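You operate a simulated robot arm through the tools that you are given. There is no shell and no other tool.

Carry out the task below with a simulated robot arm. There is one attempt and no reset: what you move stays moved.

## Task
Jog the arm's elbow to 90 and wrist to 30, then disable it.
Fine: zero the counter first, with one press, and use 7 jog presses at most; the base stays as it is.

It is judged by the outcome, as a careful person would: the job done as asked, and still so three seconds after it is handed in. It fails if anything else is knocked over, pushed out of place, dropped, spilled or broken.

## Robot
A 7-joint arm with a two-finger parallel gripper, fixed in place. Base frame: the origin is at the foot of the arm, x ahead of it, y to its left, z up. Readings come in mm, rad, newtons and seconds.
With the tool pointing down near the work surface it reaches from about 300 to 700 mm from the base axis. Its first joint turns from -1.152 to 1.152 rad. Payload 1.57 kg.
The TCP is the grasp point between the finger pads, 30 mm short of the fingertips. In the tool frame z runs along the fingers and y along their closing line. The gripper opens to 110 mm. The fingers are 24 mm wide and 12 mm thick; the gripper's body (48 by 112 mm) begins 78 mm behind the TCP.
Orientation is that of the tool frame in the base frame, as a unit quaternion [w, x, y, z]. With the fingers straight down and closing along the base's y, the tool's x points along the base's -x, its y along +y and its z along -z.

## Interface
- The arm moves only by the tool arm_command. Its argument "motion" is a list of rows, each a list of 7 numbers: the shift along the tool's x, y, z in units of 25 mm (1.0 is 25 mm), then the turn, a rotation vector about the tool's x, y, z in units of 4 degrees (1.0 is 4 degrees), then the gripper command, from -1 (fully open) to 1 (shut), values between in proportion. In form: [[tx, ty, tz, wx, wy, wz, claw], ...]. A call has 1 to 20 rows; each row shifts and turns the commanded pose from where the row before left it, along the tool's axes as they then stand. A call with a number of a shift or a turn outside -1 to 1 is refused whole. A row lasts 0.2 s, in which the tool goes at most 50 mm and 0.15 rad; a call with a longer step from one row to the next is refused whole, and so is a gripper value outside its range. A pose out of reach is approached as far as the arm can. The call stops where the force on the tool passes 40 N (or 10 N more than at its start, if that is more) or the arm is blocked; 0.2 s more then pass. The fingers move at their own pace (about 108 mm/s each) and stop on an object; they squeeze with about 43 N. The grip force told is the motor's: it shows also when the fingers shut on nothing. Time passes only in rows, and 0.2 s behind the last, so rows that do not move let the fingers close. It gives the time, the measured TCP pose, the force on the tool (base axes), the opening and the grip force at its end, in the units of the frame above (readings bear some noise), with the torque about the TCP (base axes, N m) and any sound that the robot's microphone picked up.
- Cameras (640 x 400 px; columns grow to the right, rows downward): "scene" is fixed at [156.2, -386.3, 1402]; the picture's right is [0.85, -0.53, 0.00], its down [-0.30, -0.49, -0.82] and it looks along [0.43, 0.69, -0.58] (base axes); focal length 372 px, centre (320, 200). "wrist" rides on the gripper at [70, 16, -141] in the tool frame; the picture's right is [-0.23, 0.97, 0.00], its down [-0.86, -0.20, -0.48] and it looks along [-0.47, -0.11, 0.88] (tool axes); focal length 222 px, centre (320, 200).
- grab_frame(camera): a new picture of that camera. The clock stands still meanwhile.
- point_at(camera, pixels): for up to 12 pixels [column, row] of the newest picture of that camera ("zoom" is the newest enlarged one), the place [x, y, z] in the base frame of the surface seen there, good to about 2 mm. The clock stands still meanwhile.
- zoom(camera, box): a new picture of the part [left, top, right, bottom] of that camera's present view, enlarged. The clock stands still meanwhile.
- job_done(): hands the job in; it is judged then, once.

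Open the gripper and draw the arm clear of the work before you hand the job in, unless the task says otherwise.

The tools are called after "Call:" by a JSON object that holds its "fn" and its "kwargs". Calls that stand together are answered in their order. arm_command: Moves the arm, as the interface text tells. Its arguments: {"type":"object","properties":{"motion":{"type":"array"}},"required":["motion"]} The other tools are called the same way: grab_frame (camera) takes a picture; point_at (camera, pixels) gives the place of the surface under pixels of a picture; zoom (camera, box) takes an enlarged picture of a part of a camera's view; job_done () hands the job in.

At the start:

```text
time: 0.0
eef_pos: [418.6, 158.6, 1100.2]
tcp_rot: [0.0, 0.0, 1.0, 0.001]
wrist_force: [-0.5, 0.7, 0.2]
moment: [-0.02, 0.02, -0.01]
grip_width: 109.7
gripper_force: 0.1
```

scene: 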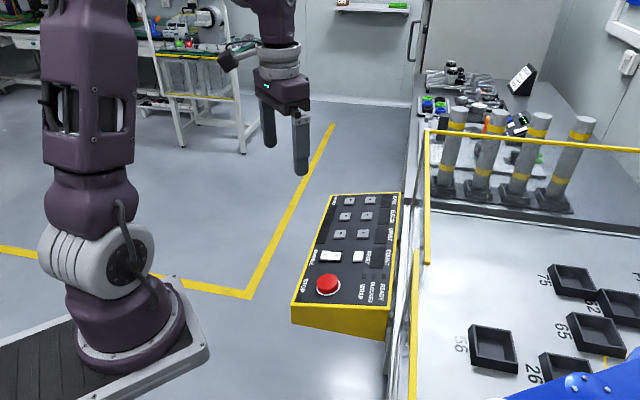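
wrist: 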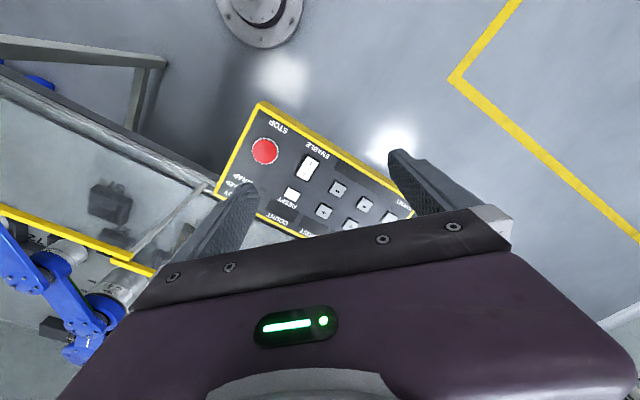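

The control panel (pendant) sits around pixels (290-400, 190-340) in the scene view. I'll zoom in to read its labels and displays.

Call:
{"fn": "zoom", "kwargs": {"camera": "scene", "box": [280, 180, 420, 345]}}

Call:
{"fn": "zoom", "kwargs": {"camera": "wrist", "box": [200, 90, 430, 250]}}

Call:
{"fn": "zoom", "kwargs": {"camera": "scene", "box": [410, 40, 640, 400]}}

```text
2.42 times, centred on (350, 262) of scene
```

zoom: 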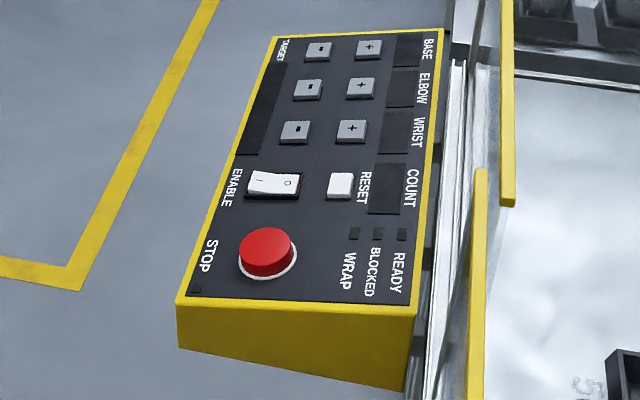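

```text
2.50 times, centred on (315, 170) of wrist
```

zoom: 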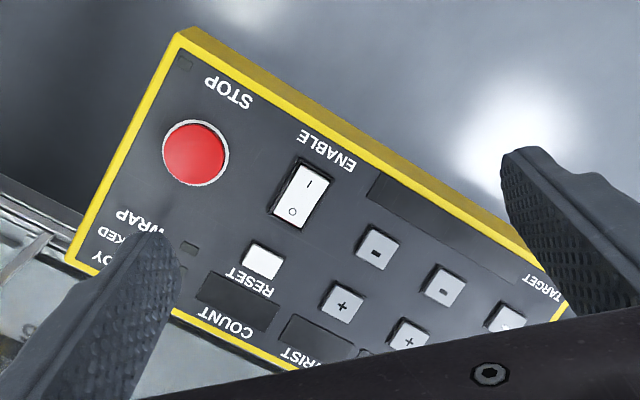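

```text
1.11 times, centred on (525, 220) of scene
```

zoom: 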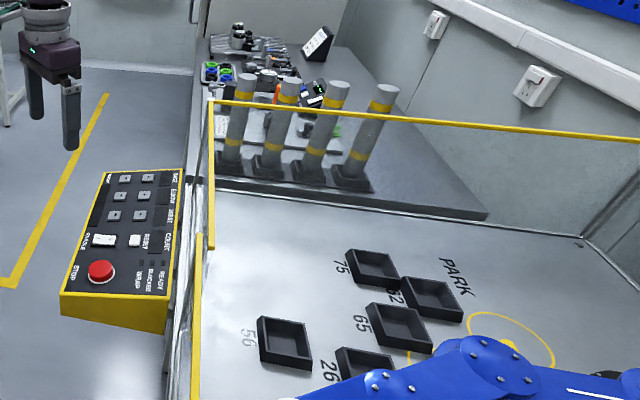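

The panel has BASE/ELBOW/WRIST −/+ keys, an ENABLE rocker, RESET, COUNT and STOP; the displays are dark now. I'll locate the controls in 3D from the zoomed scene picture, which I retake first.

Call:
{"fn": "zoom", "kwargs": {"camera": "scene", "box": [280, 180, 420, 345]}}

```text
2.42 times, centred on (350, 262) of scene
```

zoom: 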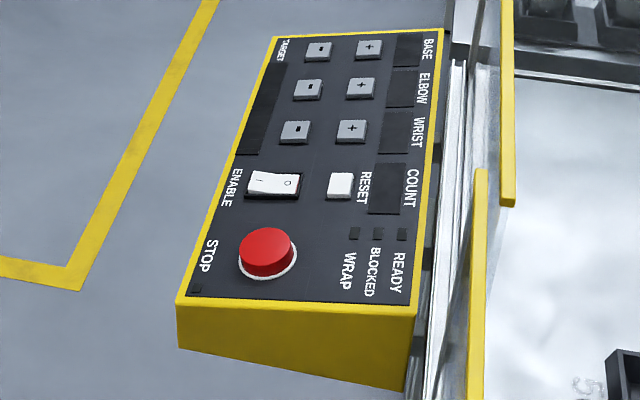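

Now I query the 3D places of the keys, rocker, reset, stop and panel corners.

Call:
{"fn": "point_at", "kwargs": {"camera": "zoom", "pixels": [[317, 50], [369, 47], [307, 88], [360, 85], [295, 130], [351, 129], [263, 182], [288, 183], [340, 183], [267, 245], [330, 90], [320, 250]]}}

Call:
{"fn": "point_at", "kwargs": {"camera": "zoom", "pixels": [[280, 40], [440, 35], [185, 297], [410, 300], [405, 50], [385, 185], [330, 130], [320, 160], [480, 180], [507, 100]]}}

```text
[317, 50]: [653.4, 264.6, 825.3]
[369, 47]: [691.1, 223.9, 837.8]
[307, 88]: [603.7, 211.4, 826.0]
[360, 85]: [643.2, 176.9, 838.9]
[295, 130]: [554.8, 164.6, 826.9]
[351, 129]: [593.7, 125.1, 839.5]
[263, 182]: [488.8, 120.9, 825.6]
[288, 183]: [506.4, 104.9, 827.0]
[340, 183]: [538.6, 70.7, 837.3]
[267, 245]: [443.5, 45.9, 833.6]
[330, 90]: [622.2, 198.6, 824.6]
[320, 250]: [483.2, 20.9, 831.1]
```

```text
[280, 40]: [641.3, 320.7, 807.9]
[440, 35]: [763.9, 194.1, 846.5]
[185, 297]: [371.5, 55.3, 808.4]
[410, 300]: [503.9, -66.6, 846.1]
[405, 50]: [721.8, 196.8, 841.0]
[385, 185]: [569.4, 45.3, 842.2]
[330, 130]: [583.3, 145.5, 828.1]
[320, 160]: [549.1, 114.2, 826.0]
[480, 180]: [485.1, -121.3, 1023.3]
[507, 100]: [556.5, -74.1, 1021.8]
```

The keys are about 57–70 mm apart on a face tilted ~12° (rising toward the fence); the fence top is at z≈1022. I'll shut the gripper and, staying high, turn 45° so the tool lines up with the panel, then tilt 12° so it points along the panel's normal.

Call:
{"fn": "arm_command", "kwargs": {"motion": [[0, 0, 0, 0, 0, 1, 1], [0, 0, 0, 0, 0, 1, 1], [0, 0, 0, 0, 0, 1, 1], [0, 0, 0, 0, 0, 1, 1], [0, 0, 0, 0, 0, 1, 1], [0, 0, 0, 0, 0, 1, 1], [0, 0, 0, 0, 0, 1, 1], [0, 0, 0, 0, 0, 1, 1], [0, 0, 0, 0, 0, 1, 1], [0, 0, 0, 0, 0, 1, 1], [0, 0, 0, 0, 0, 1, 1], [0, 0, 0, 0, 0, 0.25, 1], [0, 0, 0, 0, -1, 0, 1], [0, 0, 0, 0, -1, 0, 1], [0, 0, 0, 0, -1, 0, 1], [0, 0, 0, 0, 0, 0, 1]]}}

```text
time: 3.4
eef_pos: [420.1, 159.4, 1097.9]
tcp_rot: [0.096, 0.381, 0.919, -0.04]
wrist_force: [-0.2, 0.3, -0.7]
moment: [0.0, -0.01, 0.0]
grip_width: 0.2
gripper_force: 21.8
```

The orientation matches the panel normal. Now I move to about 60 mm above the "I" end of the ENABLE rocker.

Call:
{"fn": "arm_command", "kwargs": {"motion": [[-0.069, 0.113, 0.965, 0, 0, 0, 1], [-0.069, 0.113, 0.965, 0, 0, 0, 1], [-0.069, 0.113, 0.965, 0, 0, 0, 1], [-0.069, 0.113, 0.965, 0, 0, 0, 1], [-0.069, 0.113, 0.965, 0, 0, 0, 1], [-0.069, 0.113, 0.965, 0, 0, 0, 1], [-0.069, 0.113, 0.965, 0, 0, 0, 1], [-0.069, 0.113, 0.965, 0, 0, 0, 1], [0, 0, 0, 0, 0, 0, 1], [0, 0, 0, 0, 0, 0, 1]]}}

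Call:
{"fn": "grab_frame", "kwargs": {"camera": "scene"}}

Call:
{"fn": "grab_frame", "kwargs": {"camera": "wrist"}}

```text
time: 5.6
eef_pos: [473.5, 137.1, 913.3]
tcp_rot: [0.097, 0.381, 0.919, -0.04]
wrist_force: [-1.2, -0.8, 0.0]
moment: [0.0, 0.0, -0.02]
grip_width: 0.1
gripper_force: 21.5
```

```text
taken
```

scene: 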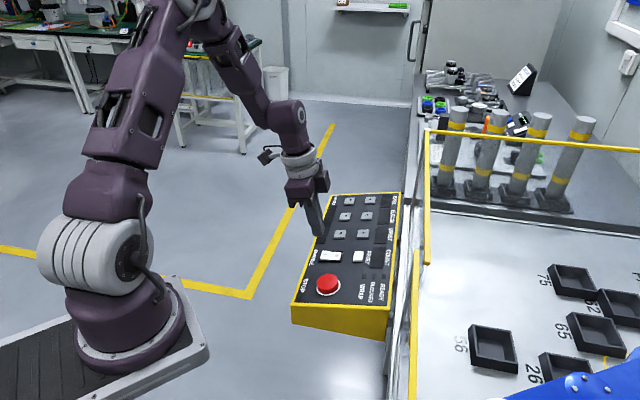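

```text
taken
```

wrist: 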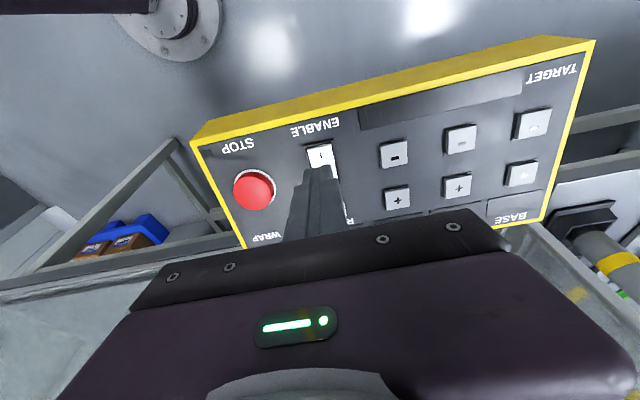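

The closed fingertips hover just by the rocker's "I" end (wrist pixel ~(320,158)). I check key positions again from this closer wrist view before pressing.

Call:
{"fn": "point_at", "kwargs": {"camera": "wrist", "pixels": [[320, 150], [320, 162], [312, 146], [396, 153], [397, 198], [460, 138], [457, 186], [345, 205], [253, 188]]}}

Call:
{"fn": "zoom", "kwargs": {"camera": "wrist", "box": [260, 110, 420, 210]}}

```text
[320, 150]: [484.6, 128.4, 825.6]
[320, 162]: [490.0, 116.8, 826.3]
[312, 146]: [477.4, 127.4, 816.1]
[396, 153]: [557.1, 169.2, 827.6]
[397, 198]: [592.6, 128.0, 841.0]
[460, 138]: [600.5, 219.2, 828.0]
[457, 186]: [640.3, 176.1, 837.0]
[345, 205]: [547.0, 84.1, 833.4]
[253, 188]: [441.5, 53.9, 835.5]
```

```text
4.00 times, centred on (340, 160) of wrist
```

zoom: 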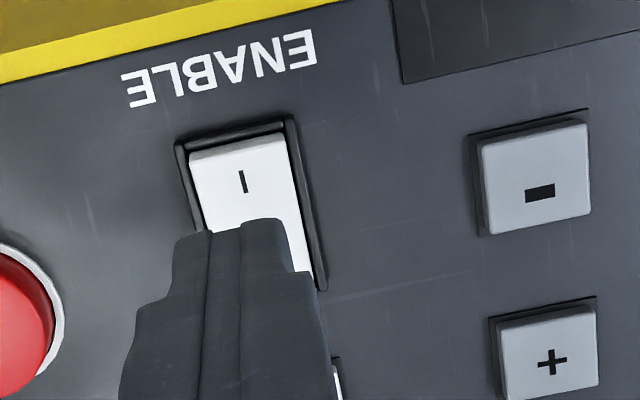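

I take exact points on the rocker in this zoom picture: the "I" mark at (243,180) and its edges.

Call:
{"fn": "point_at", "kwargs": {"camera": "zoom", "pixels": [[243, 180], [200, 165], [280, 150], [240, 150], [298, 250], [220, 235], [255, 230], [285, 260], [530, 180], [550, 350]]}}

```text
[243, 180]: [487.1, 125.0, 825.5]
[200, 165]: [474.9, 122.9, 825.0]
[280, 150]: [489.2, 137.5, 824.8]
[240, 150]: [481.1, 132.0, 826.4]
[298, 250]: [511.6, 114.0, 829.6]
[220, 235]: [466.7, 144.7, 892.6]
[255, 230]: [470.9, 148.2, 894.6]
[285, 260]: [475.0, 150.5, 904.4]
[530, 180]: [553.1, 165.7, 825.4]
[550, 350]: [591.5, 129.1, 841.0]
```

The "I" mark is at (487,125,825.5), matching my target line. I descend ~54 mm along the normal, then press in small steps and retract in the same call.

Call:
{"fn": "arm_command", "kwargs": {"motion": [[0, 0, 0.8, 0, 0, 0, 1], [0, 0, 0.8, 0, 0, 0, 1], [0, 0, 0.56, 0, 0, 0, 1], [0, 0, 0, 0, 0, 0, 1], [0, 0, 0.1, 0, 0, 0, 1], [0, 0, 0.1, 0, 0, 0, 1], [0, 0, 0.1, 0, 0, 0, 1], [0, 0, 0.1, 0, 0, 0, 1], [0, 0, 0.1, 0, 0, 0, 1]]}}

Call:
{"fn": "zoom", "kwargs": {"camera": "scene", "box": [280, 180, 420, 345]}}

```text
time: 7.3
eef_pos: [481.9, 129.4, 853.6]
tcp_rot: [0.096, 0.379, 0.919, -0.04]
wrist_force: [-9.3, 1.0, 19.1]
moment: [-0.18, 0.01, -0.1]
grip_width: 0.1
gripper_force: 21.3
stopped in row 8: the force on the tool passed its limit at 53 N (the readings are from after the stop); the commanded pose is now the measured one
```

```text
2.42 times, centred on (350, 262) of scene
```

zoom: 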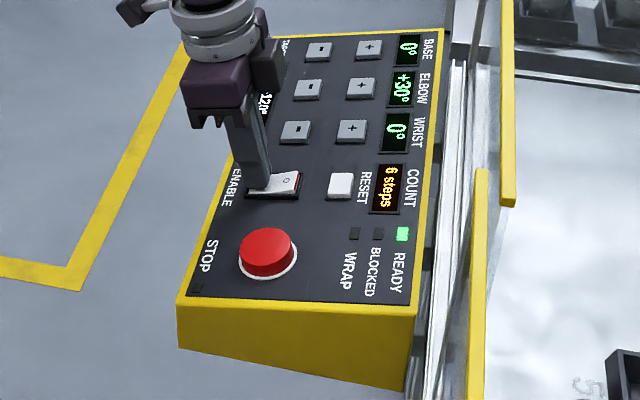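

The rocker has flipped: READY is green, BASE 0°, ELBOW +30°, WRIST 0°, COUNT "6 steps". I retract along the normal and read the TARGET display.

Call:
{"fn": "arm_command", "kwargs": {"motion": [[0, 0, -0.8, 0, 0, 0, 1], [0, 0, -0.8, 0, 0, 0, 1], [0, 0, -0.8, 0, 0, 0, 1], [0, 0, -0.8, 0, 0, 0, 1], [0, 0, 0, 0, 0, 0, 1]]}}

Call:
{"fn": "zoom", "kwargs": {"camera": "scene", "box": [280, 180, 420, 345]}}

Call:
{"fn": "grab_frame", "kwargs": {"camera": "wrist"}}

Call:
{"fn": "grab_frame", "kwargs": {"camera": "scene"}}

```text
time: 8.6
eef_pos: [470.9, 140.6, 931.5]
tcp_rot: [0.097, 0.379, 0.919, -0.04]
wrist_force: [-0.5, 0.3, 0.5]
moment: [0.02, 0.01, 0.02]
grip_width: 0.0
gripper_force: 21.4
```

```text
2.42 times, centred on (350, 262) of scene
```

zoom: 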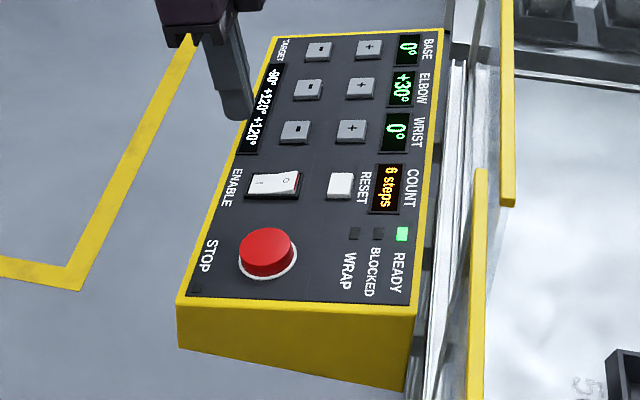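

```text
taken
```

wrist: 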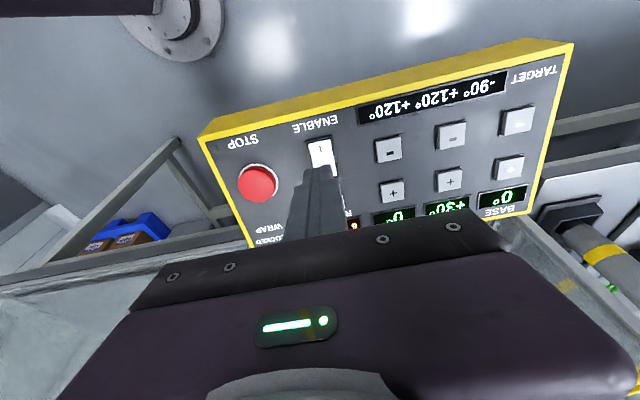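

```text
taken
```

scene: 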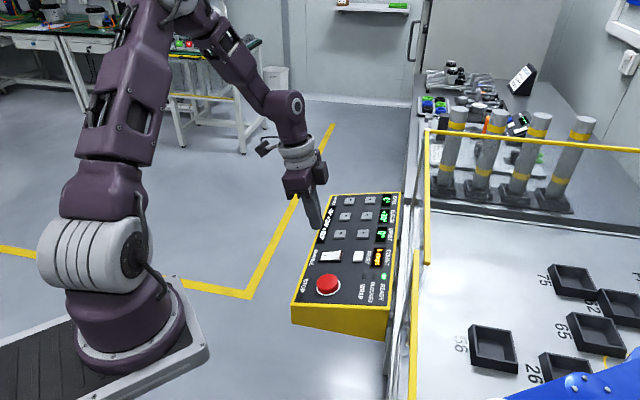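

The panel's own TARGET (−90/+120/+120) differs from the task; I follow the task (elbow 90, wrist 30, base untouched). Next I hover ~60 mm over RESET at (538.6, 70.7, 837.3).

Call:
{"fn": "arm_command", "kwargs": {"motion": [[-0.756, -0.016, 0.224, 0, 0, 0, 1], [-0.756, -0.016, 0.224, 0, 0, 0, 1], [-0.756, -0.016, 0.224, 0, 0, 0, 1], [-0.756, -0.016, 0.224, 0, 0, 0, 1], [0, 0, 0, 0, 0, 0, 1], [0, 0, 0, 0, 0, 0, 1]]}}

Call:
{"fn": "grab_frame", "kwargs": {"camera": "wrist"}}

Call:
{"fn": "zoom", "kwargs": {"camera": "scene", "box": [280, 140, 440, 345]}}

```text
time: 9.9
eef_pos: [524.9, 82.7, 925.4]
tcp_rot: [0.096, 0.38, 0.919, -0.039]
wrist_force: [-0.1, -0.3, 0.3]
moment: [0.01, 0.02, 0.0]
grip_width: 0.0
gripper_force: 21.6
```

```text
taken
```

wrist: 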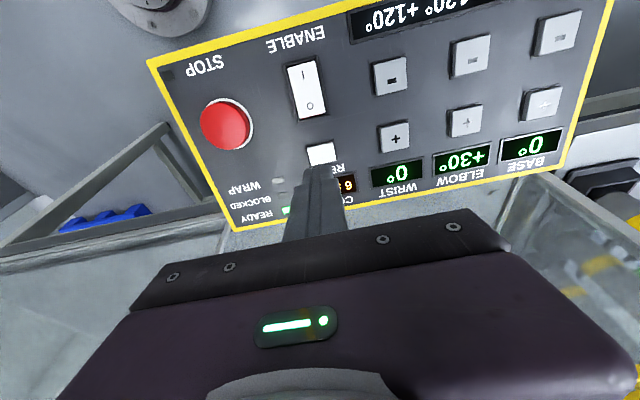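

```text
1.95 times, centred on (360, 242) of scene
```

zoom: 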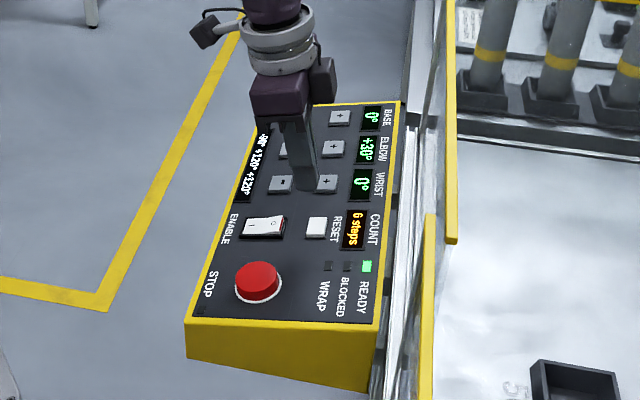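

Fingertips hover near RESET (wrist pixel ~(321,155)). I zoom the wrist view to refine the key-top positions here.

Call:
{"fn": "zoom", "kwargs": {"camera": "wrist", "box": [260, 80, 500, 230]}}

Call:
{"fn": "point_at", "kwargs": {"camera": "wrist", "pixels": [[310, 148], [333, 145], [320, 146], [322, 158], [312, 163], [396, 139], [466, 122], [392, 76], [306, 76], [310, 106], [333, 200], [318, 175]]}}

```text
2.67 times, centred on (380, 155) of wrist
```

zoom: 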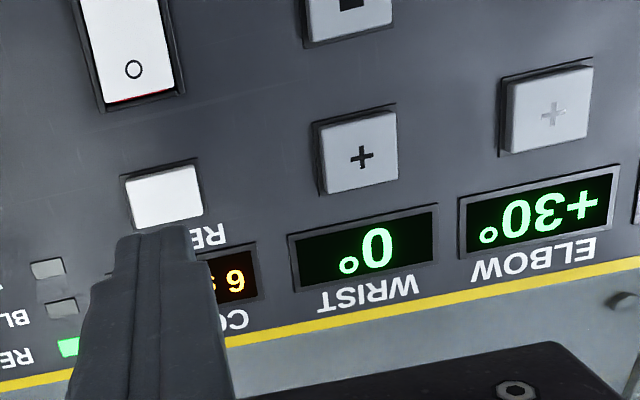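

```text
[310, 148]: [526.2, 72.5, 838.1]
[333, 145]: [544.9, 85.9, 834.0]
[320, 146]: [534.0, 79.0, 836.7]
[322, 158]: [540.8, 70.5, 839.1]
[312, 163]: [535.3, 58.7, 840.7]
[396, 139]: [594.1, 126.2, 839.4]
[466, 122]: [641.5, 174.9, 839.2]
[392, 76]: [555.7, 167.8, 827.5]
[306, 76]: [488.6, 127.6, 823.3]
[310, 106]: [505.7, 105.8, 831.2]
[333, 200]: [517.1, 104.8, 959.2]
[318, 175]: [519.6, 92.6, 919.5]
```

Contact with RESET should be ~59 mm down the normal. I descend 55 mm first and check the readings before the single press.

Call:
{"fn": "arm_command", "kwargs": {"motion": [[0, 0, 0.8, 0, 0, 0, 1], [0, 0, 0.8, 0, 0, 0, 1], [0, 0, 0.6, 0, 0, 0, 1], [0, 0, 0, 0, 0, 0, 1]]}}

Call:
{"fn": "zoom", "kwargs": {"camera": "wrist", "box": [240, 100, 400, 200]}}

Call:
{"fn": "zoom", "kwargs": {"camera": "scene", "box": [300, 200, 420, 300]}}

```text
time: 10.9
eef_pos: [533.4, 76.1, 872.4]
tcp_rot: [0.096, 0.38, 0.919, -0.041]
wrist_force: [-0.8, -0.1, 1.0]
moment: [0.02, -0.01, -0.03]
grip_width: 0.0
gripper_force: 21.7
```

```text
4.00 times, centred on (320, 150) of wrist
```

zoom: 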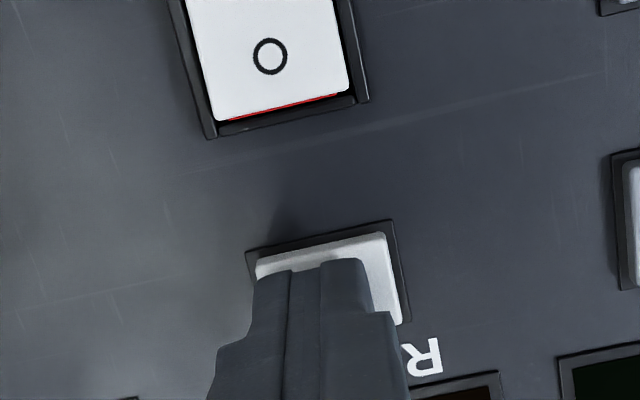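

```text
4.00 times, centred on (360, 250) of scene
```

zoom: 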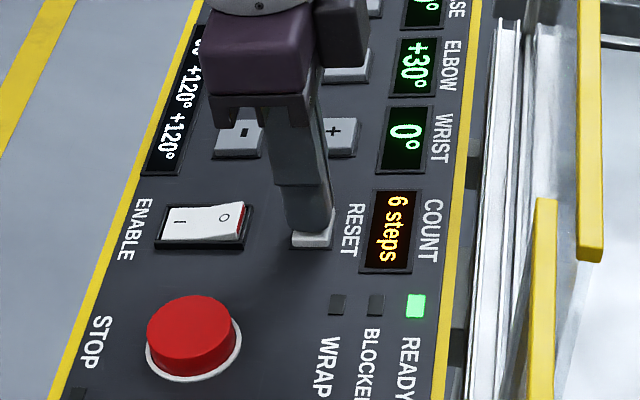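

The fingertip is squarely over RESET, ~4 mm clear, COUNT still "6 steps". I do one short press (about 7 mm down) and come straight back up.

Call:
{"fn": "arm_command", "kwargs": {"motion": [[0, 0, 0.16, 0, 0, 0, 1], [0, 0, 0.12, 0, 0, 0, 1], [0, 0, -0.4, 0, 0, 0, 1], [0, 0, 0, 0, 0, 0, 1]]}}

Call:
{"fn": "zoom", "kwargs": {"camera": "scene", "box": [300, 200, 420, 300]}}

```text
time: 11.9
eef_pos: [533.8, 76.3, 875.2]
tcp_rot: [0.097, 0.381, 0.919, -0.039]
wrist_force: [1.1, -0.5, 0.4]
moment: [0.05, 0.03, 0.02]
grip_width: 0.0
gripper_force: 21.2
heard: click
```

```text
4.00 times, centred on (360, 250) of scene
```

zoom: 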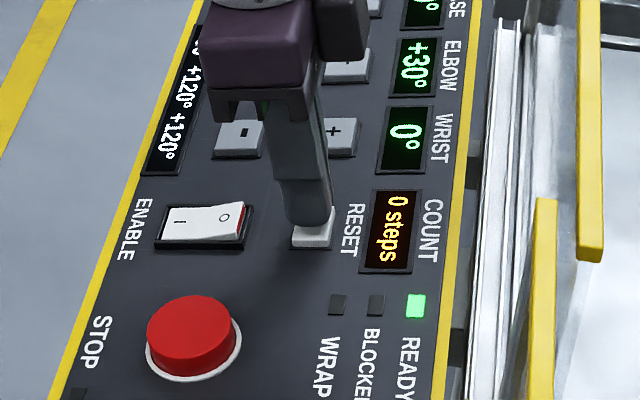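

One click, and COUNT now reads "0 steps". Before jogging, I rise ~200 mm and tilt the wrist camera toward the cell to see the jogged arm and any obstacles.

Call:
{"fn": "arm_command", "kwargs": {"motion": [[0, 0, -1, 0, 0, 0, 1], [0, 0, -1, 0, 0, 0, 1], [0, 0, -1, 0, 0, 0, 1], [0, 0, -1, 0, 0, 0, 1], [0, 0, -1, 0, 0, 0, 1], [0, 0, -1, 0, 0, 0, 1], [0, 0, -1, 0, 0, 0, 1], [0, 0, -1, 0, 0, 0, 1], [0, 0, 0, 0, -1, 0, 1], [0, 0, 0, 0, -1, 0, 1], [0, 0, 0, 0, -1, 0, 1], [0, 0, 0, 0, -1, 0, 1], [0, 0, 0, 0, -1, 0, 1], [0, 0, 0, 0, -1, 0, 1], [0, 0, 0, 0, -1, 0, 1], [0, 0, 0, 0, -1, 0, 1], [0, 0, 0, 0, 0, 0, 1]]}}

Call:
{"fn": "grab_frame", "kwargs": {"camera": "wrist"}}

Call:
{"fn": "grab_frame", "kwargs": {"camera": "scene"}}

```text
time: 15.6
eef_pos: [504.4, 105.7, 1069.8]
tcp_rot: [0.347, 0.354, 0.857, -0.142]
wrist_force: [0.2, -0.8, 0.3]
moment: [0.04, 0.02, -0.01]
grip_width: 0.0
gripper_force: 21.0
```

```text
taken
```

wrist: 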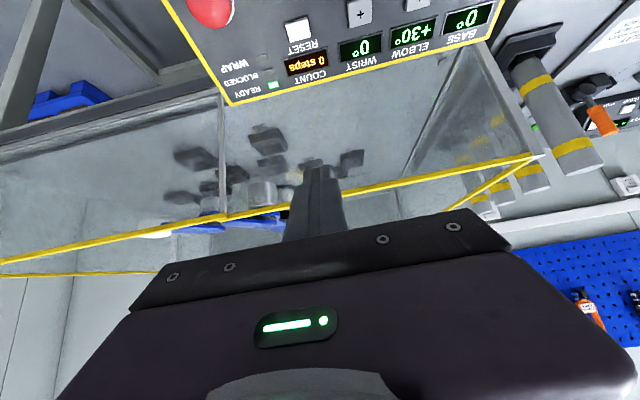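

```text
taken
```

scene: 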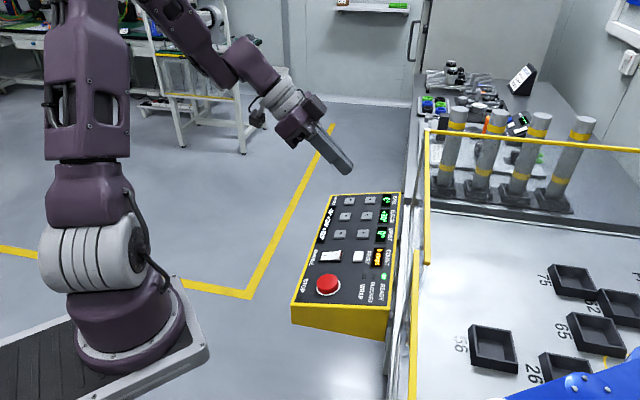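

The cell is only seen through hazy glass here. One zoom on wrist (150–380, 110–240) and on the blue arm in the scene view to look for obstacles.

Call:
{"fn": "zoom", "kwargs": {"camera": "wrist", "box": [130, 110, 380, 260]}}

Call:
{"fn": "zoom", "kwargs": {"camera": "scene", "box": [420, 240, 640, 400]}}

```text
2.56 times, centred on (255, 185) of wrist
```

zoom: 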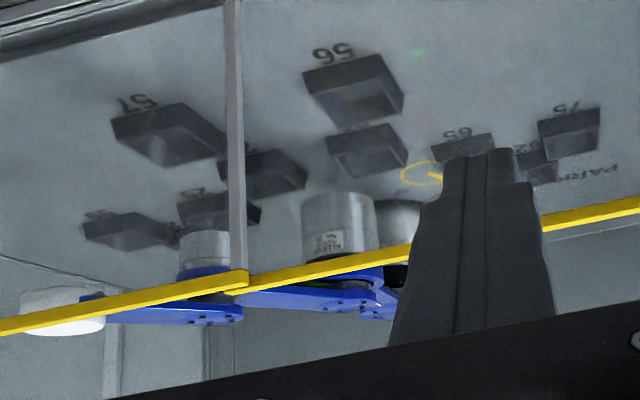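

```text
2.50 times, centred on (530, 320) of scene
```

zoom: 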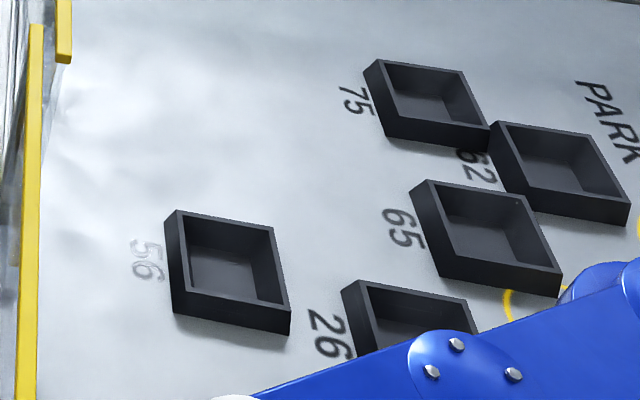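

The blue arm swings above the trays with no loose objects in its plane. I untilt back to the panel normal and move to ~60 mm above ELBOW "+" at about (642,176,839).

Call:
{"fn": "arm_command", "kwargs": {"motion": [[0, 0, 0, 0, 1, 0, 1], [0, 0, 0, 0, 1, 0, 1], [0, 0, 0, 0, 1, 0, 1], [0, 0, 0, 0, 1, 0, 1], [0, 0, 0, 0, 1, 0, 1], [0, 0, 0, 0, 1, 0, 1], [0, 0, 0, 0, 1, 0, 1], [0, 0, 0, 0, 1, 0, 1], [0.007, 0.735, 0.7275, 0, 0, 0, 1], [0.007, 0.735, 0.7275, 0, 0, 0, 1], [0.007, 0.735, 0.7275, 0, 0, 0, 1], [0.007, 0.735, 0.7275, 0, 0, 0, 1], [0.007, 0.735, 0.7275, 0, 0, 0, 1], [0.007, 0.735, 0.7275, 0, 0, 0, 1], [0.007, 0.735, 0.7275, 0, 0, 0, 1], [0.007, 0.735, 0.7275, 0, 0, 0, 1], [0, 0, 0, 0, 0, 0, 1], [0, 0, 0, 0, 0, 0, 1]]}}

Call:
{"fn": "zoom", "kwargs": {"camera": "wrist", "box": [220, 80, 460, 230]}}

Call:
{"fn": "grab_frame", "kwargs": {"camera": "scene"}}

```text
time: 19.4
eef_pos: [627.4, 190.4, 927.8]
tcp_rot: [0.097, 0.38, 0.919, -0.04]
wrist_force: [0.2, 0.4, -0.9]
moment: [0.01, 0.01, 0.0]
grip_width: 0.0
gripper_force: 21.5
```

```text
2.67 times, centred on (340, 155) of wrist
```

zoom: 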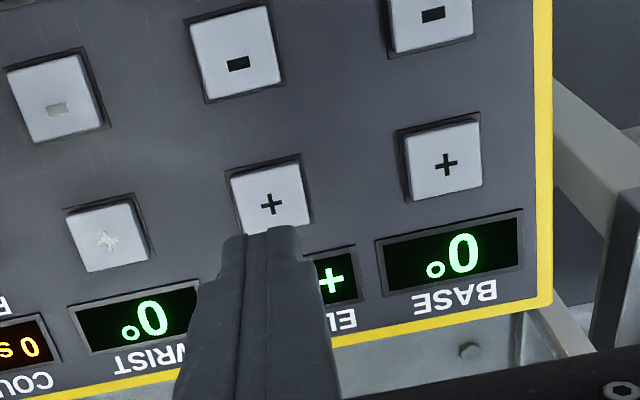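

```text
taken
```

scene: 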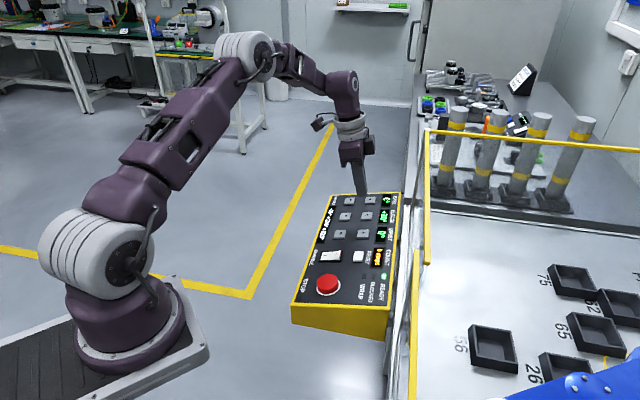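

The tip is heading for ELBOW "+" (zoom (271,200)). I check its exact surface point.

Call:
{"fn": "point_at", "kwargs": {"camera": "zoom", "pixels": [[271, 204], [240, 185], [298, 170], [270, 177], [302, 215], [106, 240], [244, 63]]}}

```text
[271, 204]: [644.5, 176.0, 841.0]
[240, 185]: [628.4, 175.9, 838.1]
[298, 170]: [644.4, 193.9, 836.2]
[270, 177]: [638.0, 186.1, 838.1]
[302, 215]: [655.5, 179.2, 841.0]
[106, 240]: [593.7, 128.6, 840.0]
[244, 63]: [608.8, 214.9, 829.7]
```

ELBOW "+" centre is about (644.5,176,840.5). I nudge 2–3 mm to centre it and descend 57 mm to a few mm above the key.

Call:
{"fn": "arm_command", "kwargs": {"motion": [[-0.1, 0.06, 0.8, 0, 0, 0, 1], [0, 0, 0.8, 0, 0, 0, 1], [0, 0, 0.68, 0, 0, 0, 1], [0, 0, 0, 0, 0, 0, 1]]}}

Call:
{"fn": "zoom", "kwargs": {"camera": "wrist", "box": [240, 100, 400, 200]}}

Call:
{"fn": "zoom", "kwargs": {"camera": "scene", "box": [310, 170, 430, 270]}}

```text
time: 20.4
eef_pos: [639.1, 181.2, 871.9]
tcp_rot: [0.097, 0.379, 0.919, -0.04]
wrist_force: [0.1, -0.1, 0.3]
moment: [0.01, -0.02, 0.01]
grip_width: 0.0
gripper_force: 21.5
```

```text
4.00 times, centred on (320, 150) of wrist
```

zoom: 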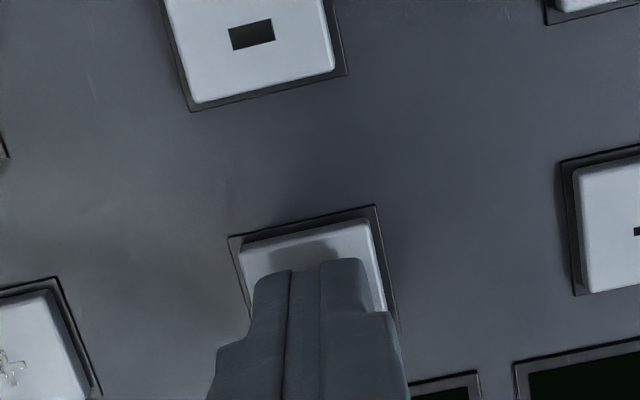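

```text
4.00 times, centred on (370, 220) of scene
```

zoom: 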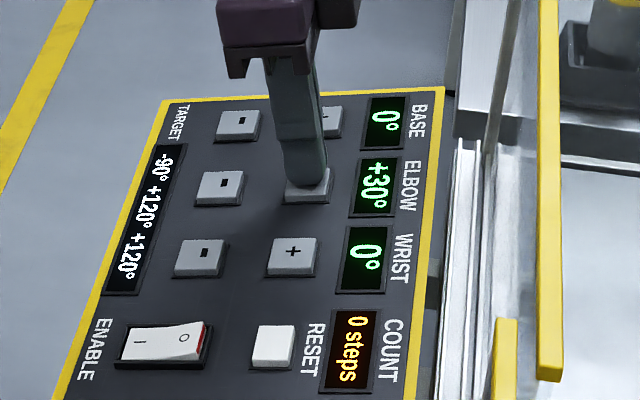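

The fingertip is centred over ELBOW "+", all readings unchanged. I make one short press and come straight back.

Call:
{"fn": "arm_command", "kwargs": {"motion": [[0, 0, 0.16, 0, 0, 0, 1], [0, 0, 0.12, 0, 0, 0, 1], [0, 0, -0.4, 0, 0, 0, 1], [0, 0, 0, 0, 0, 0, 1]]}}

Call:
{"fn": "zoom", "kwargs": {"camera": "scene", "box": [310, 180, 430, 300]}}

Call:
{"fn": "grab_frame", "kwargs": {"camera": "scene"}}

```text
time: 21.4
eef_pos: [639.0, 181.8, 876.8]
tcp_rot: [0.096, 0.38, 0.919, -0.04]
wrist_force: [-0.2, 0.4, -0.8]
moment: [0.01, -0.01, -0.02]
grip_width: 0.0
gripper_force: 21.1
heard: click
```

```text
3.33 times, centred on (370, 240) of scene
```

zoom: 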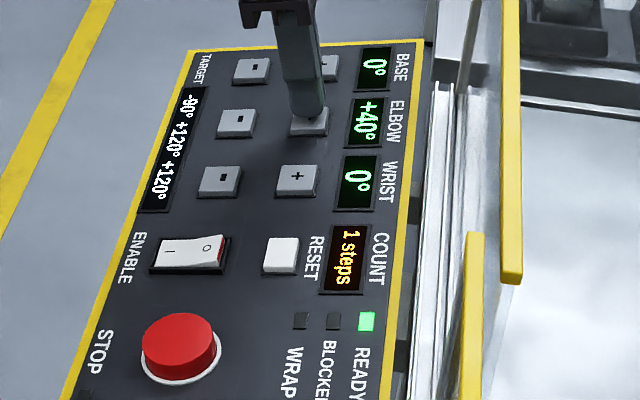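

```text
taken
```

scene: 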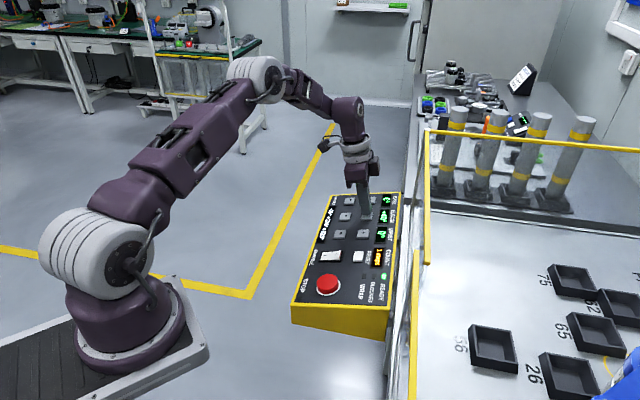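

COUNT is 1 and ELBOW reads +40° — perhaps it is still travelling. I wait a moment without moving and look again.

Call:
{"fn": "arm_command", "kwargs": {"motion": [[0, 0, 0, 0, 0, 0, 1], [0, 0, 0, 0, 0, 0, 1], [0, 0, 0, 0, 0, 0, 1], [0, 0, 0, 0, 0, 0, 1], [0, 0, 0, 0, 0, 0, 1]]}}

Call:
{"fn": "zoom", "kwargs": {"camera": "scene", "box": [310, 180, 430, 300]}}

Call:
{"fn": "grab_frame", "kwargs": {"camera": "scene"}}

```text
time: 22.6
eef_pos: [638.9, 181.3, 874.1]
tcp_rot: [0.096, 0.38, 0.919, -0.04]
wrist_force: [0.0, 0.9, 0.3]
moment: [0.01, -0.03, -0.01]
grip_width: 0.0
gripper_force: 21.4
```

```text
3.33 times, centred on (370, 240) of scene
```

zoom: 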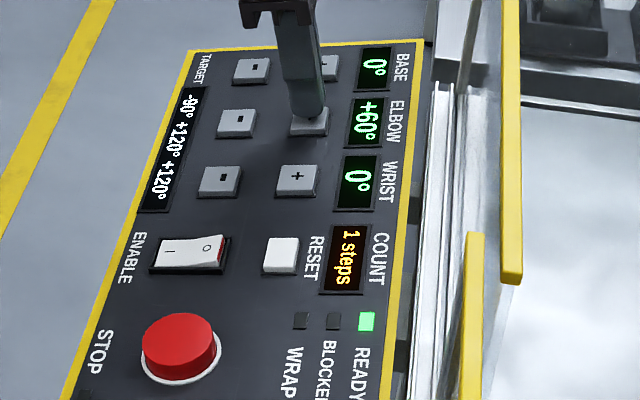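

```text
taken
```

scene: 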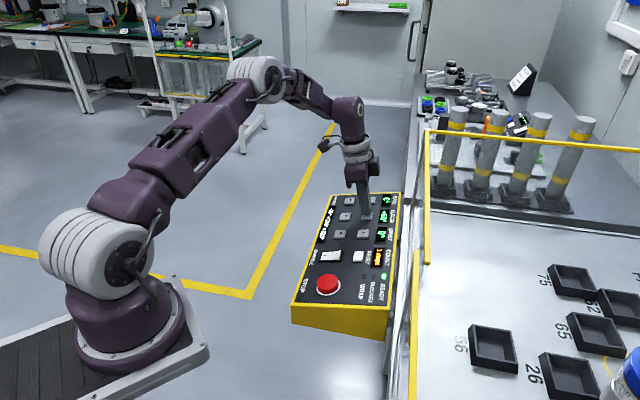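

ELBOW now shows +60° at 1 step, so a step looks like 30°. I wait once more to be sure it has settled.

Call:
{"fn": "arm_command", "kwargs": {"motion": [[0, 0, 0, 0, 0, 0, 1], [0, 0, 0, 0, 0, 0, 1], [0, 0, 0, 0, 0, 0, 1]]}}

Call:
{"fn": "zoom", "kwargs": {"camera": "scene", "box": [310, 180, 430, 300]}}

```text
time: 23.4
eef_pos: [638.8, 181.3, 875.7]
tcp_rot: [0.096, 0.38, 0.919, -0.04]
wrist_force: [-0.2, -0.5, 0.6]
moment: [0.01, -0.01, 0.0]
grip_width: 0.0
gripper_force: 21.0
```

```text
3.33 times, centred on (370, 240) of scene
```

zoom: 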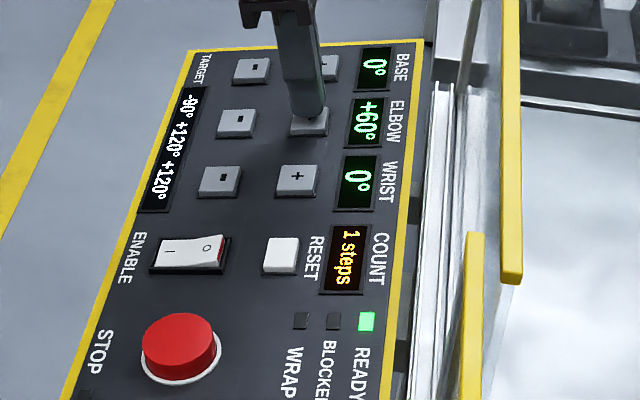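

ELBOW is steady at +60°, READY lit, nothing blocked. I press ELBOW "+" once more (10 mm down from here, straight back up) and wait for the motion to finish.

Call:
{"fn": "arm_command", "kwargs": {"motion": [[0, 0, 0.28, 0, 0, 0, 1], [0, 0, 0.12, 0, 0, 0, 1], [0, 0, -0.4, 0, 0, 0, 1], [0, 0, 0, 0, 0, 0, 1], [0, 0, 0, 0, 0, 0, 1], [0, 0, 0, 0, 0, 0, 1], [0, 0, 0, 0, 0, 0, 1], [0, 0, 0, 0, 0, 0, 1], [0, 0, 0, 0, 0, 0, 1], [0, 0, 0, 0, 0, 0, 1], [0, 0, 0, 0, 0, 0, 1]]}}

Call:
{"fn": "zoom", "kwargs": {"camera": "scene", "box": [310, 180, 430, 300]}}

Call:
{"fn": "grab_frame", "kwargs": {"camera": "scene"}}

```text
time: 25.8
eef_pos: [639.8, 180.5, 876.1]
tcp_rot: [0.097, 0.38, 0.919, -0.04]
wrist_force: [-0.6, 0.1, 1.1]
moment: [0.0, 0.03, 0.01]
grip_width: 0.0
gripper_force: 21.0
heard: click
```

```text
3.33 times, centred on (370, 240) of scene
```

zoom: 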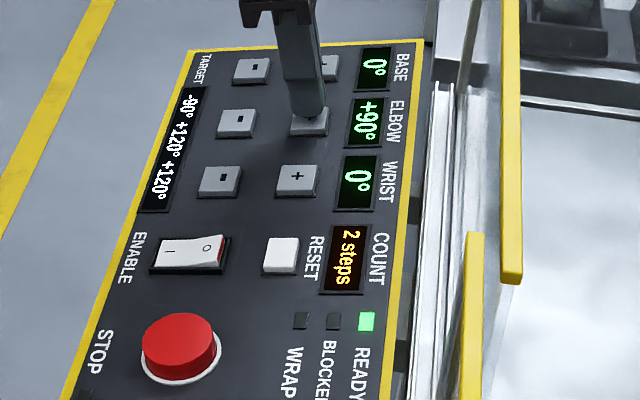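

```text
taken
```

scene: 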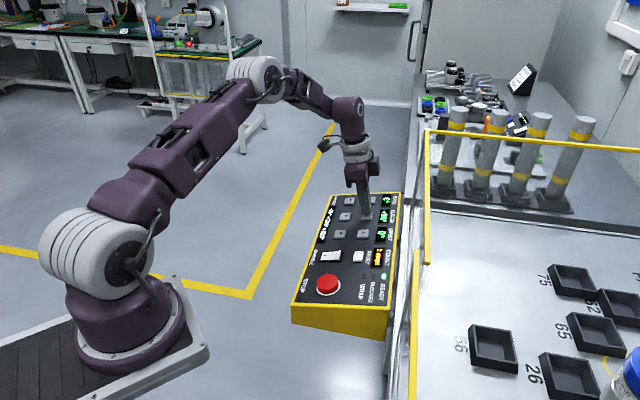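

ELBOW is at +90° with 2 steps. Next I lift 40 mm and shift ~70 mm along the panel to above WRIST "+".

Call:
{"fn": "arm_command", "kwargs": {"motion": [[0, 0, -0.8, 0, 0, 0, 1], [0, 0, -0.8, 0, 0, 0, 1], [0, -0.93, 0, 0, 0, 0, 1], [0, -0.93, 0, 0, 0, 0, 1], [0, -0.93, 0, 0, 0, 0, 1], [0, 0, 0, 0, 0, 0, 1], [0, 0, 0, 0, 0, 0, 1]]}}

Call:
{"fn": "zoom", "kwargs": {"camera": "wrist", "box": [240, 90, 400, 190]}}

Call:
{"fn": "zoom", "kwargs": {"camera": "scene", "box": [310, 180, 430, 300]}}

```text
time: 27.4
eef_pos: [582.5, 136.8, 915.1]
tcp_rot: [0.096, 0.379, 0.919, -0.04]
wrist_force: [-0.5, -0.4, -0.5]
moment: [0.01, 0.02, 0.02]
grip_width: 0.0
gripper_force: 21.3
```

```text
4.00 times, centred on (320, 140) of wrist
```

zoom: 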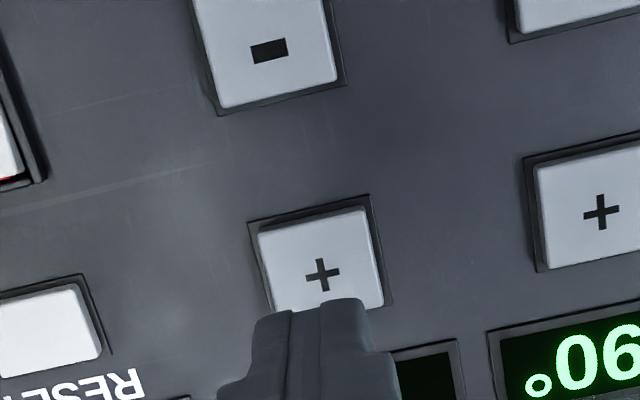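

```text
3.33 times, centred on (370, 240) of scene
```

zoom: 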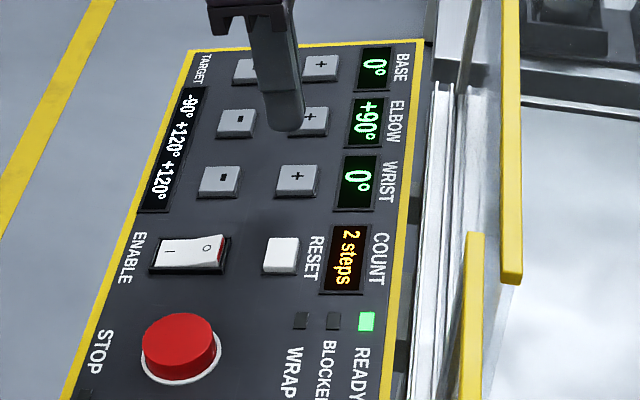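

The tip hovers near WRIST "+" (zoom (322,273)). I check its 3D position against the tool axis.

Call:
{"fn": "point_at", "kwargs": {"camera": "zoom", "pixels": [[322, 273], [262, 238], [362, 212], [312, 226], [380, 290], [600, 212]]}}

```text
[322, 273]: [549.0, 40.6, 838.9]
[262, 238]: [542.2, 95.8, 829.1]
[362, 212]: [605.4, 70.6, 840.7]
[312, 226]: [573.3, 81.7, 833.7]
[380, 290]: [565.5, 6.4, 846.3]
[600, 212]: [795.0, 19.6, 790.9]
```

Those points referred to the newer scene zoom, so I retake the wrist zoom first.

Call:
{"fn": "zoom", "kwargs": {"camera": "wrist", "box": [240, 90, 400, 190]}}

Call:
{"fn": "point_at", "kwargs": {"camera": "zoom", "pixels": [[322, 273], [262, 238], [362, 212], [312, 226], [380, 290], [600, 212]]}}

```text
4.00 times, centred on (320, 140) of wrist
```

zoom: 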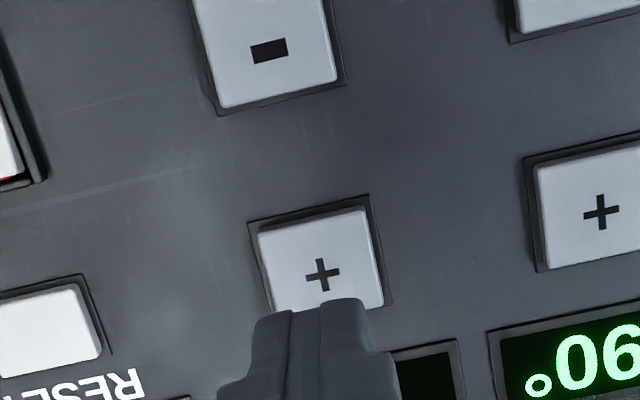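

```text
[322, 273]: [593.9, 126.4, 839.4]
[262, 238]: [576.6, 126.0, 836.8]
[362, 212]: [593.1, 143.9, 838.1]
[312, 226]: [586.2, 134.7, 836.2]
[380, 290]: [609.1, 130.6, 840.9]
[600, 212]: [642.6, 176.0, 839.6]
```

WRIST "+" is at (593.9,126.4,839.4), right under the tool axis. I descend 40 mm, make one short press to the same depth as before, return and wait.

Call:
{"fn": "arm_command", "kwargs": {"motion": [[0, 0, 0.8, 0, 0, 0, 1], [0, 0, 0.8, 0, 0, 0, 1], [0, 0, 0, 0, 0, 0, 1], [0, 0, 0.28, 0, 0, 0, 1], [0, 0, 0.12, 0, 0, 0, 1], [0, 0, -0.4, 0, 0, 0, 1], [0, 0, 0, 0, 0, 0, 1], [0, 0, 0, 0, 0, 0, 1], [0, 0, 0, 0, 0, 0, 1], [0, 0, 0, 0, 0, 0, 1], [0, 0, 0, 0, 0, 0, 1], [0, 0, 0, 0, 0, 0, 1], [0, 0, 0, 0, 0, 0, 1], [0, 0, 0, 0, 0, 0, 1]]}}

Call:
{"fn": "zoom", "kwargs": {"camera": "scene", "box": [310, 180, 430, 300]}}

```text
time: 30.4
eef_pos: [588.2, 130.8, 876.0]
tcp_rot: [0.097, 0.38, 0.919, -0.039]
wrist_force: [-0.4, 0.3, 0.4]
moment: [-0.03, -0.01, -0.02]
grip_width: 0.2
gripper_force: 21.0
heard: click
```

```text
3.33 times, centred on (370, 240) of scene
```

zoom: 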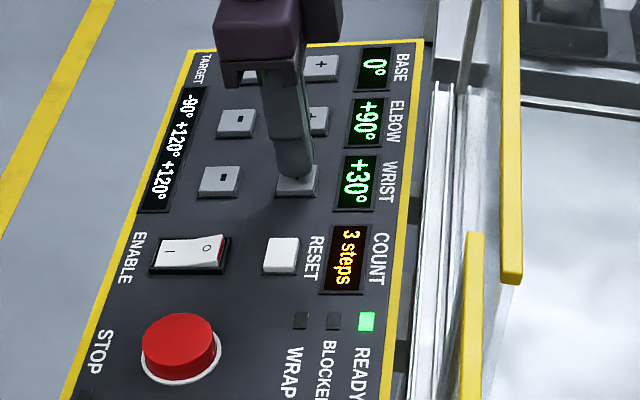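

ELBOW +90°, WRIST +30°, BASE 0°, COUNT 3 steps. Now I lift 50 mm and move above the "O" end of the ENABLE rocker near (507,105,831).

Call:
{"fn": "arm_command", "kwargs": {"motion": [[0, 0, -1, 0, 0, 0, 1], [0, 0, -1, 0, 0, 0, 1], [0.478, -0.756, -0.041, 0, 0, 0, 1], [0.478, -0.756, -0.041, 0, 0, 0, 1], [0.478, -0.756, -0.041, 0, 0, 0, 1], [0.478, -0.756, -0.041, 0, 0, 0, 1], [0, 0, 0, 0, 0, 0, 1], [0, 0, 0, 0, 0, 0, 1]]}}

Call:
{"fn": "zoom", "kwargs": {"camera": "scene", "box": [310, 180, 430, 300]}}

Call:
{"fn": "zoom", "kwargs": {"camera": "wrist", "box": [240, 90, 400, 190]}}

Call:
{"fn": "point_at", "kwargs": {"camera": "zoom", "pixels": [[320, 260], [270, 200], [370, 190], [320, 225], [290, 270], [360, 260]]}}

```text
time: 32.1
eef_pos: [495.5, 119.9, 918.4]
tcp_rot: [0.096, 0.379, 0.919, -0.04]
wrist_force: [-0.4, 0.3, 0.1]
moment: [-0.02, 0.06, -0.02]
grip_width: 0.0
gripper_force: 22.1
```

```text
3.33 times, centred on (370, 240) of scene
```

zoom: 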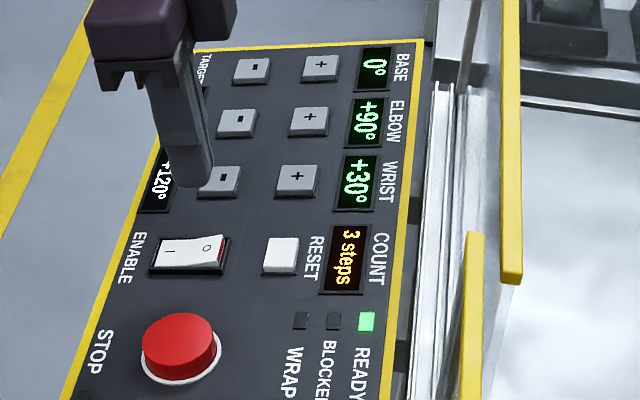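

```text
4.00 times, centred on (320, 140) of wrist
```

zoom: 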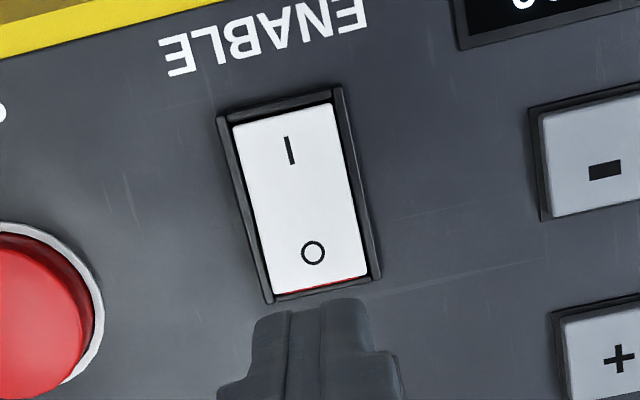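

```text
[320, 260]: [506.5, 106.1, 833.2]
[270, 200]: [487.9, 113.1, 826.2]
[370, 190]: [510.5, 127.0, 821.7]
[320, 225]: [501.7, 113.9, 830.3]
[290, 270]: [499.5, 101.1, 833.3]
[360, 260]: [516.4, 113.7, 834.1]
```

The "O" mark is at about (505.5,106.5,833), with the tip lined up to land on it; I shift 2 mm to centre. I descend 54 mm, press in 2 mm steps to ~62 mm and retract.

Call:
{"fn": "arm_command", "kwargs": {"motion": [[0, -0.08, 0.8, 0, 0, 0, 1], [0, 0, 0.8, 0, 0, 0, 1], [0, 0, 0.56, 0, 0, 0, 1], [0, 0, 0, 0, 0, 0, 1], [0, 0, 0.08, 0, 0, 0, 1], [0, 0, 0.08, 0, 0, 0, 1], [0, 0, 0.08, 0, 0, 0, 1], [0, 0, 0.08, 0, 0, 0, 1], [0, 0, -0.5, 0, 0, 0, 1], [0, 0, -0.5, 0, 0, 0, 1], [0, 0, 0, 0, 0, 0, 1]]}}

Call:
{"fn": "zoom", "kwargs": {"camera": "scene", "box": [290, 180, 430, 320]}}

```text
time: 34.5
eef_pos: [499.1, 110.8, 882.5]
tcp_rot: [0.096, 0.379, 0.919, -0.04]
wrist_force: [0.8, -0.3, 0.4]
moment: [0.04, -0.01, 0.0]
grip_width: 0.0
gripper_force: 21.2
```

```text
2.86 times, centred on (360, 250) of scene
```

zoom: 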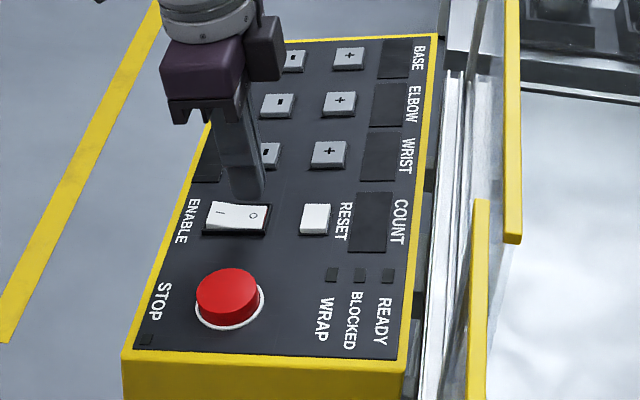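

The rocker is flipped to "O" and all displays and READY are dark: disabled. I retract well clear of the panel and open the gripper once high up.

Call:
{"fn": "arm_command", "kwargs": {"motion": [[0, 0, -1, 0, 0, 0, 1], [0, 0, -1, 0, 0, 0, 1], [0, 0, -1, 0, 0, 0, 1], [0, 0, -1, 0, 0, 0, 1], [0, 0, -1, 0, 0, 0, 1], [0, 0, -1, 0, 0, 0, 1], [0, 0, -1, 0, 0, 0, 1], [0, 0, -1, 0, 0, 0, 1], [0, 0, 0, 0, 0, 0, -1], [0, 0, 0, 0, 0, 0, -1], [0, 0, 0, 0, 0, 0, -1], [0, 0, 0, 0, 0, 0, -1]]}}

Call:
{"fn": "grab_frame", "kwargs": {"camera": "scene"}}

Call:
{"fn": "zoom", "kwargs": {"camera": "scene", "box": [280, 180, 420, 345]}}

```text
time: 37.1
eef_pos: [470.6, 140.5, 1077.3]
tcp_rot: [0.097, 0.38, 0.919, -0.04]
wrist_force: [-0.8, 0.5, 1.0]
moment: [0.03, 0.05, 0.01]
grip_width: 109.9
gripper_force: 0.0
```

```text
taken
```

scene: 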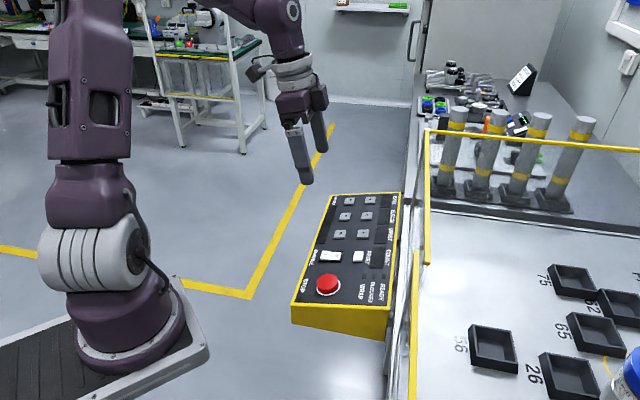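

```text
2.42 times, centred on (350, 262) of scene
```

zoom: 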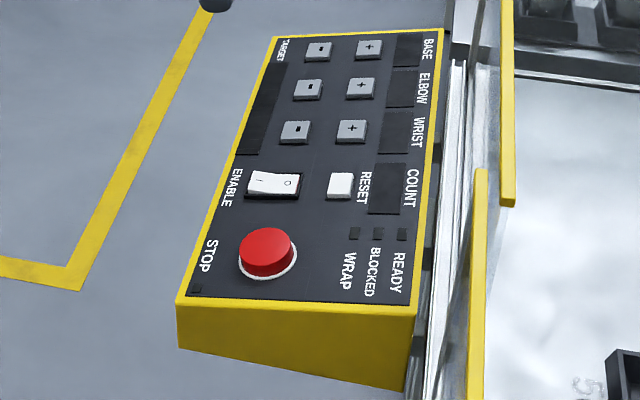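

The panel is dark (disabled), the jog ended at elbow +90°, wrist +30°, base 0° with 3 counted steps, the gripper is open and the arm is clear. I hand the job in.

Call:
{"fn": "job_done", "kwargs": {}}

```text
The job is handed in.
```

The arm is jogged to elbow +90° and wrist +30°, with the base still at 0°, and it is disabled again.

- **Counter:** the panel was off at the start, so I switched ENABLE on first. One press of RESET then took the counter from 6 to 0.
- **Jog presses:** it took 3 of the 7 allowed, at 30° each: two on ELBOW + and one on WRIST +. The counter read 3 steps just before I switched off.
- **Disable:** I used the ENABLE switch, not STOP. All displays and the READY light are dark.

The panel's own TARGET display showed −90°/+120°/+120°, which differs from what you asked for; I followed your values. I saw nothing knocked or moved. My gripper is open and clear of the panel.
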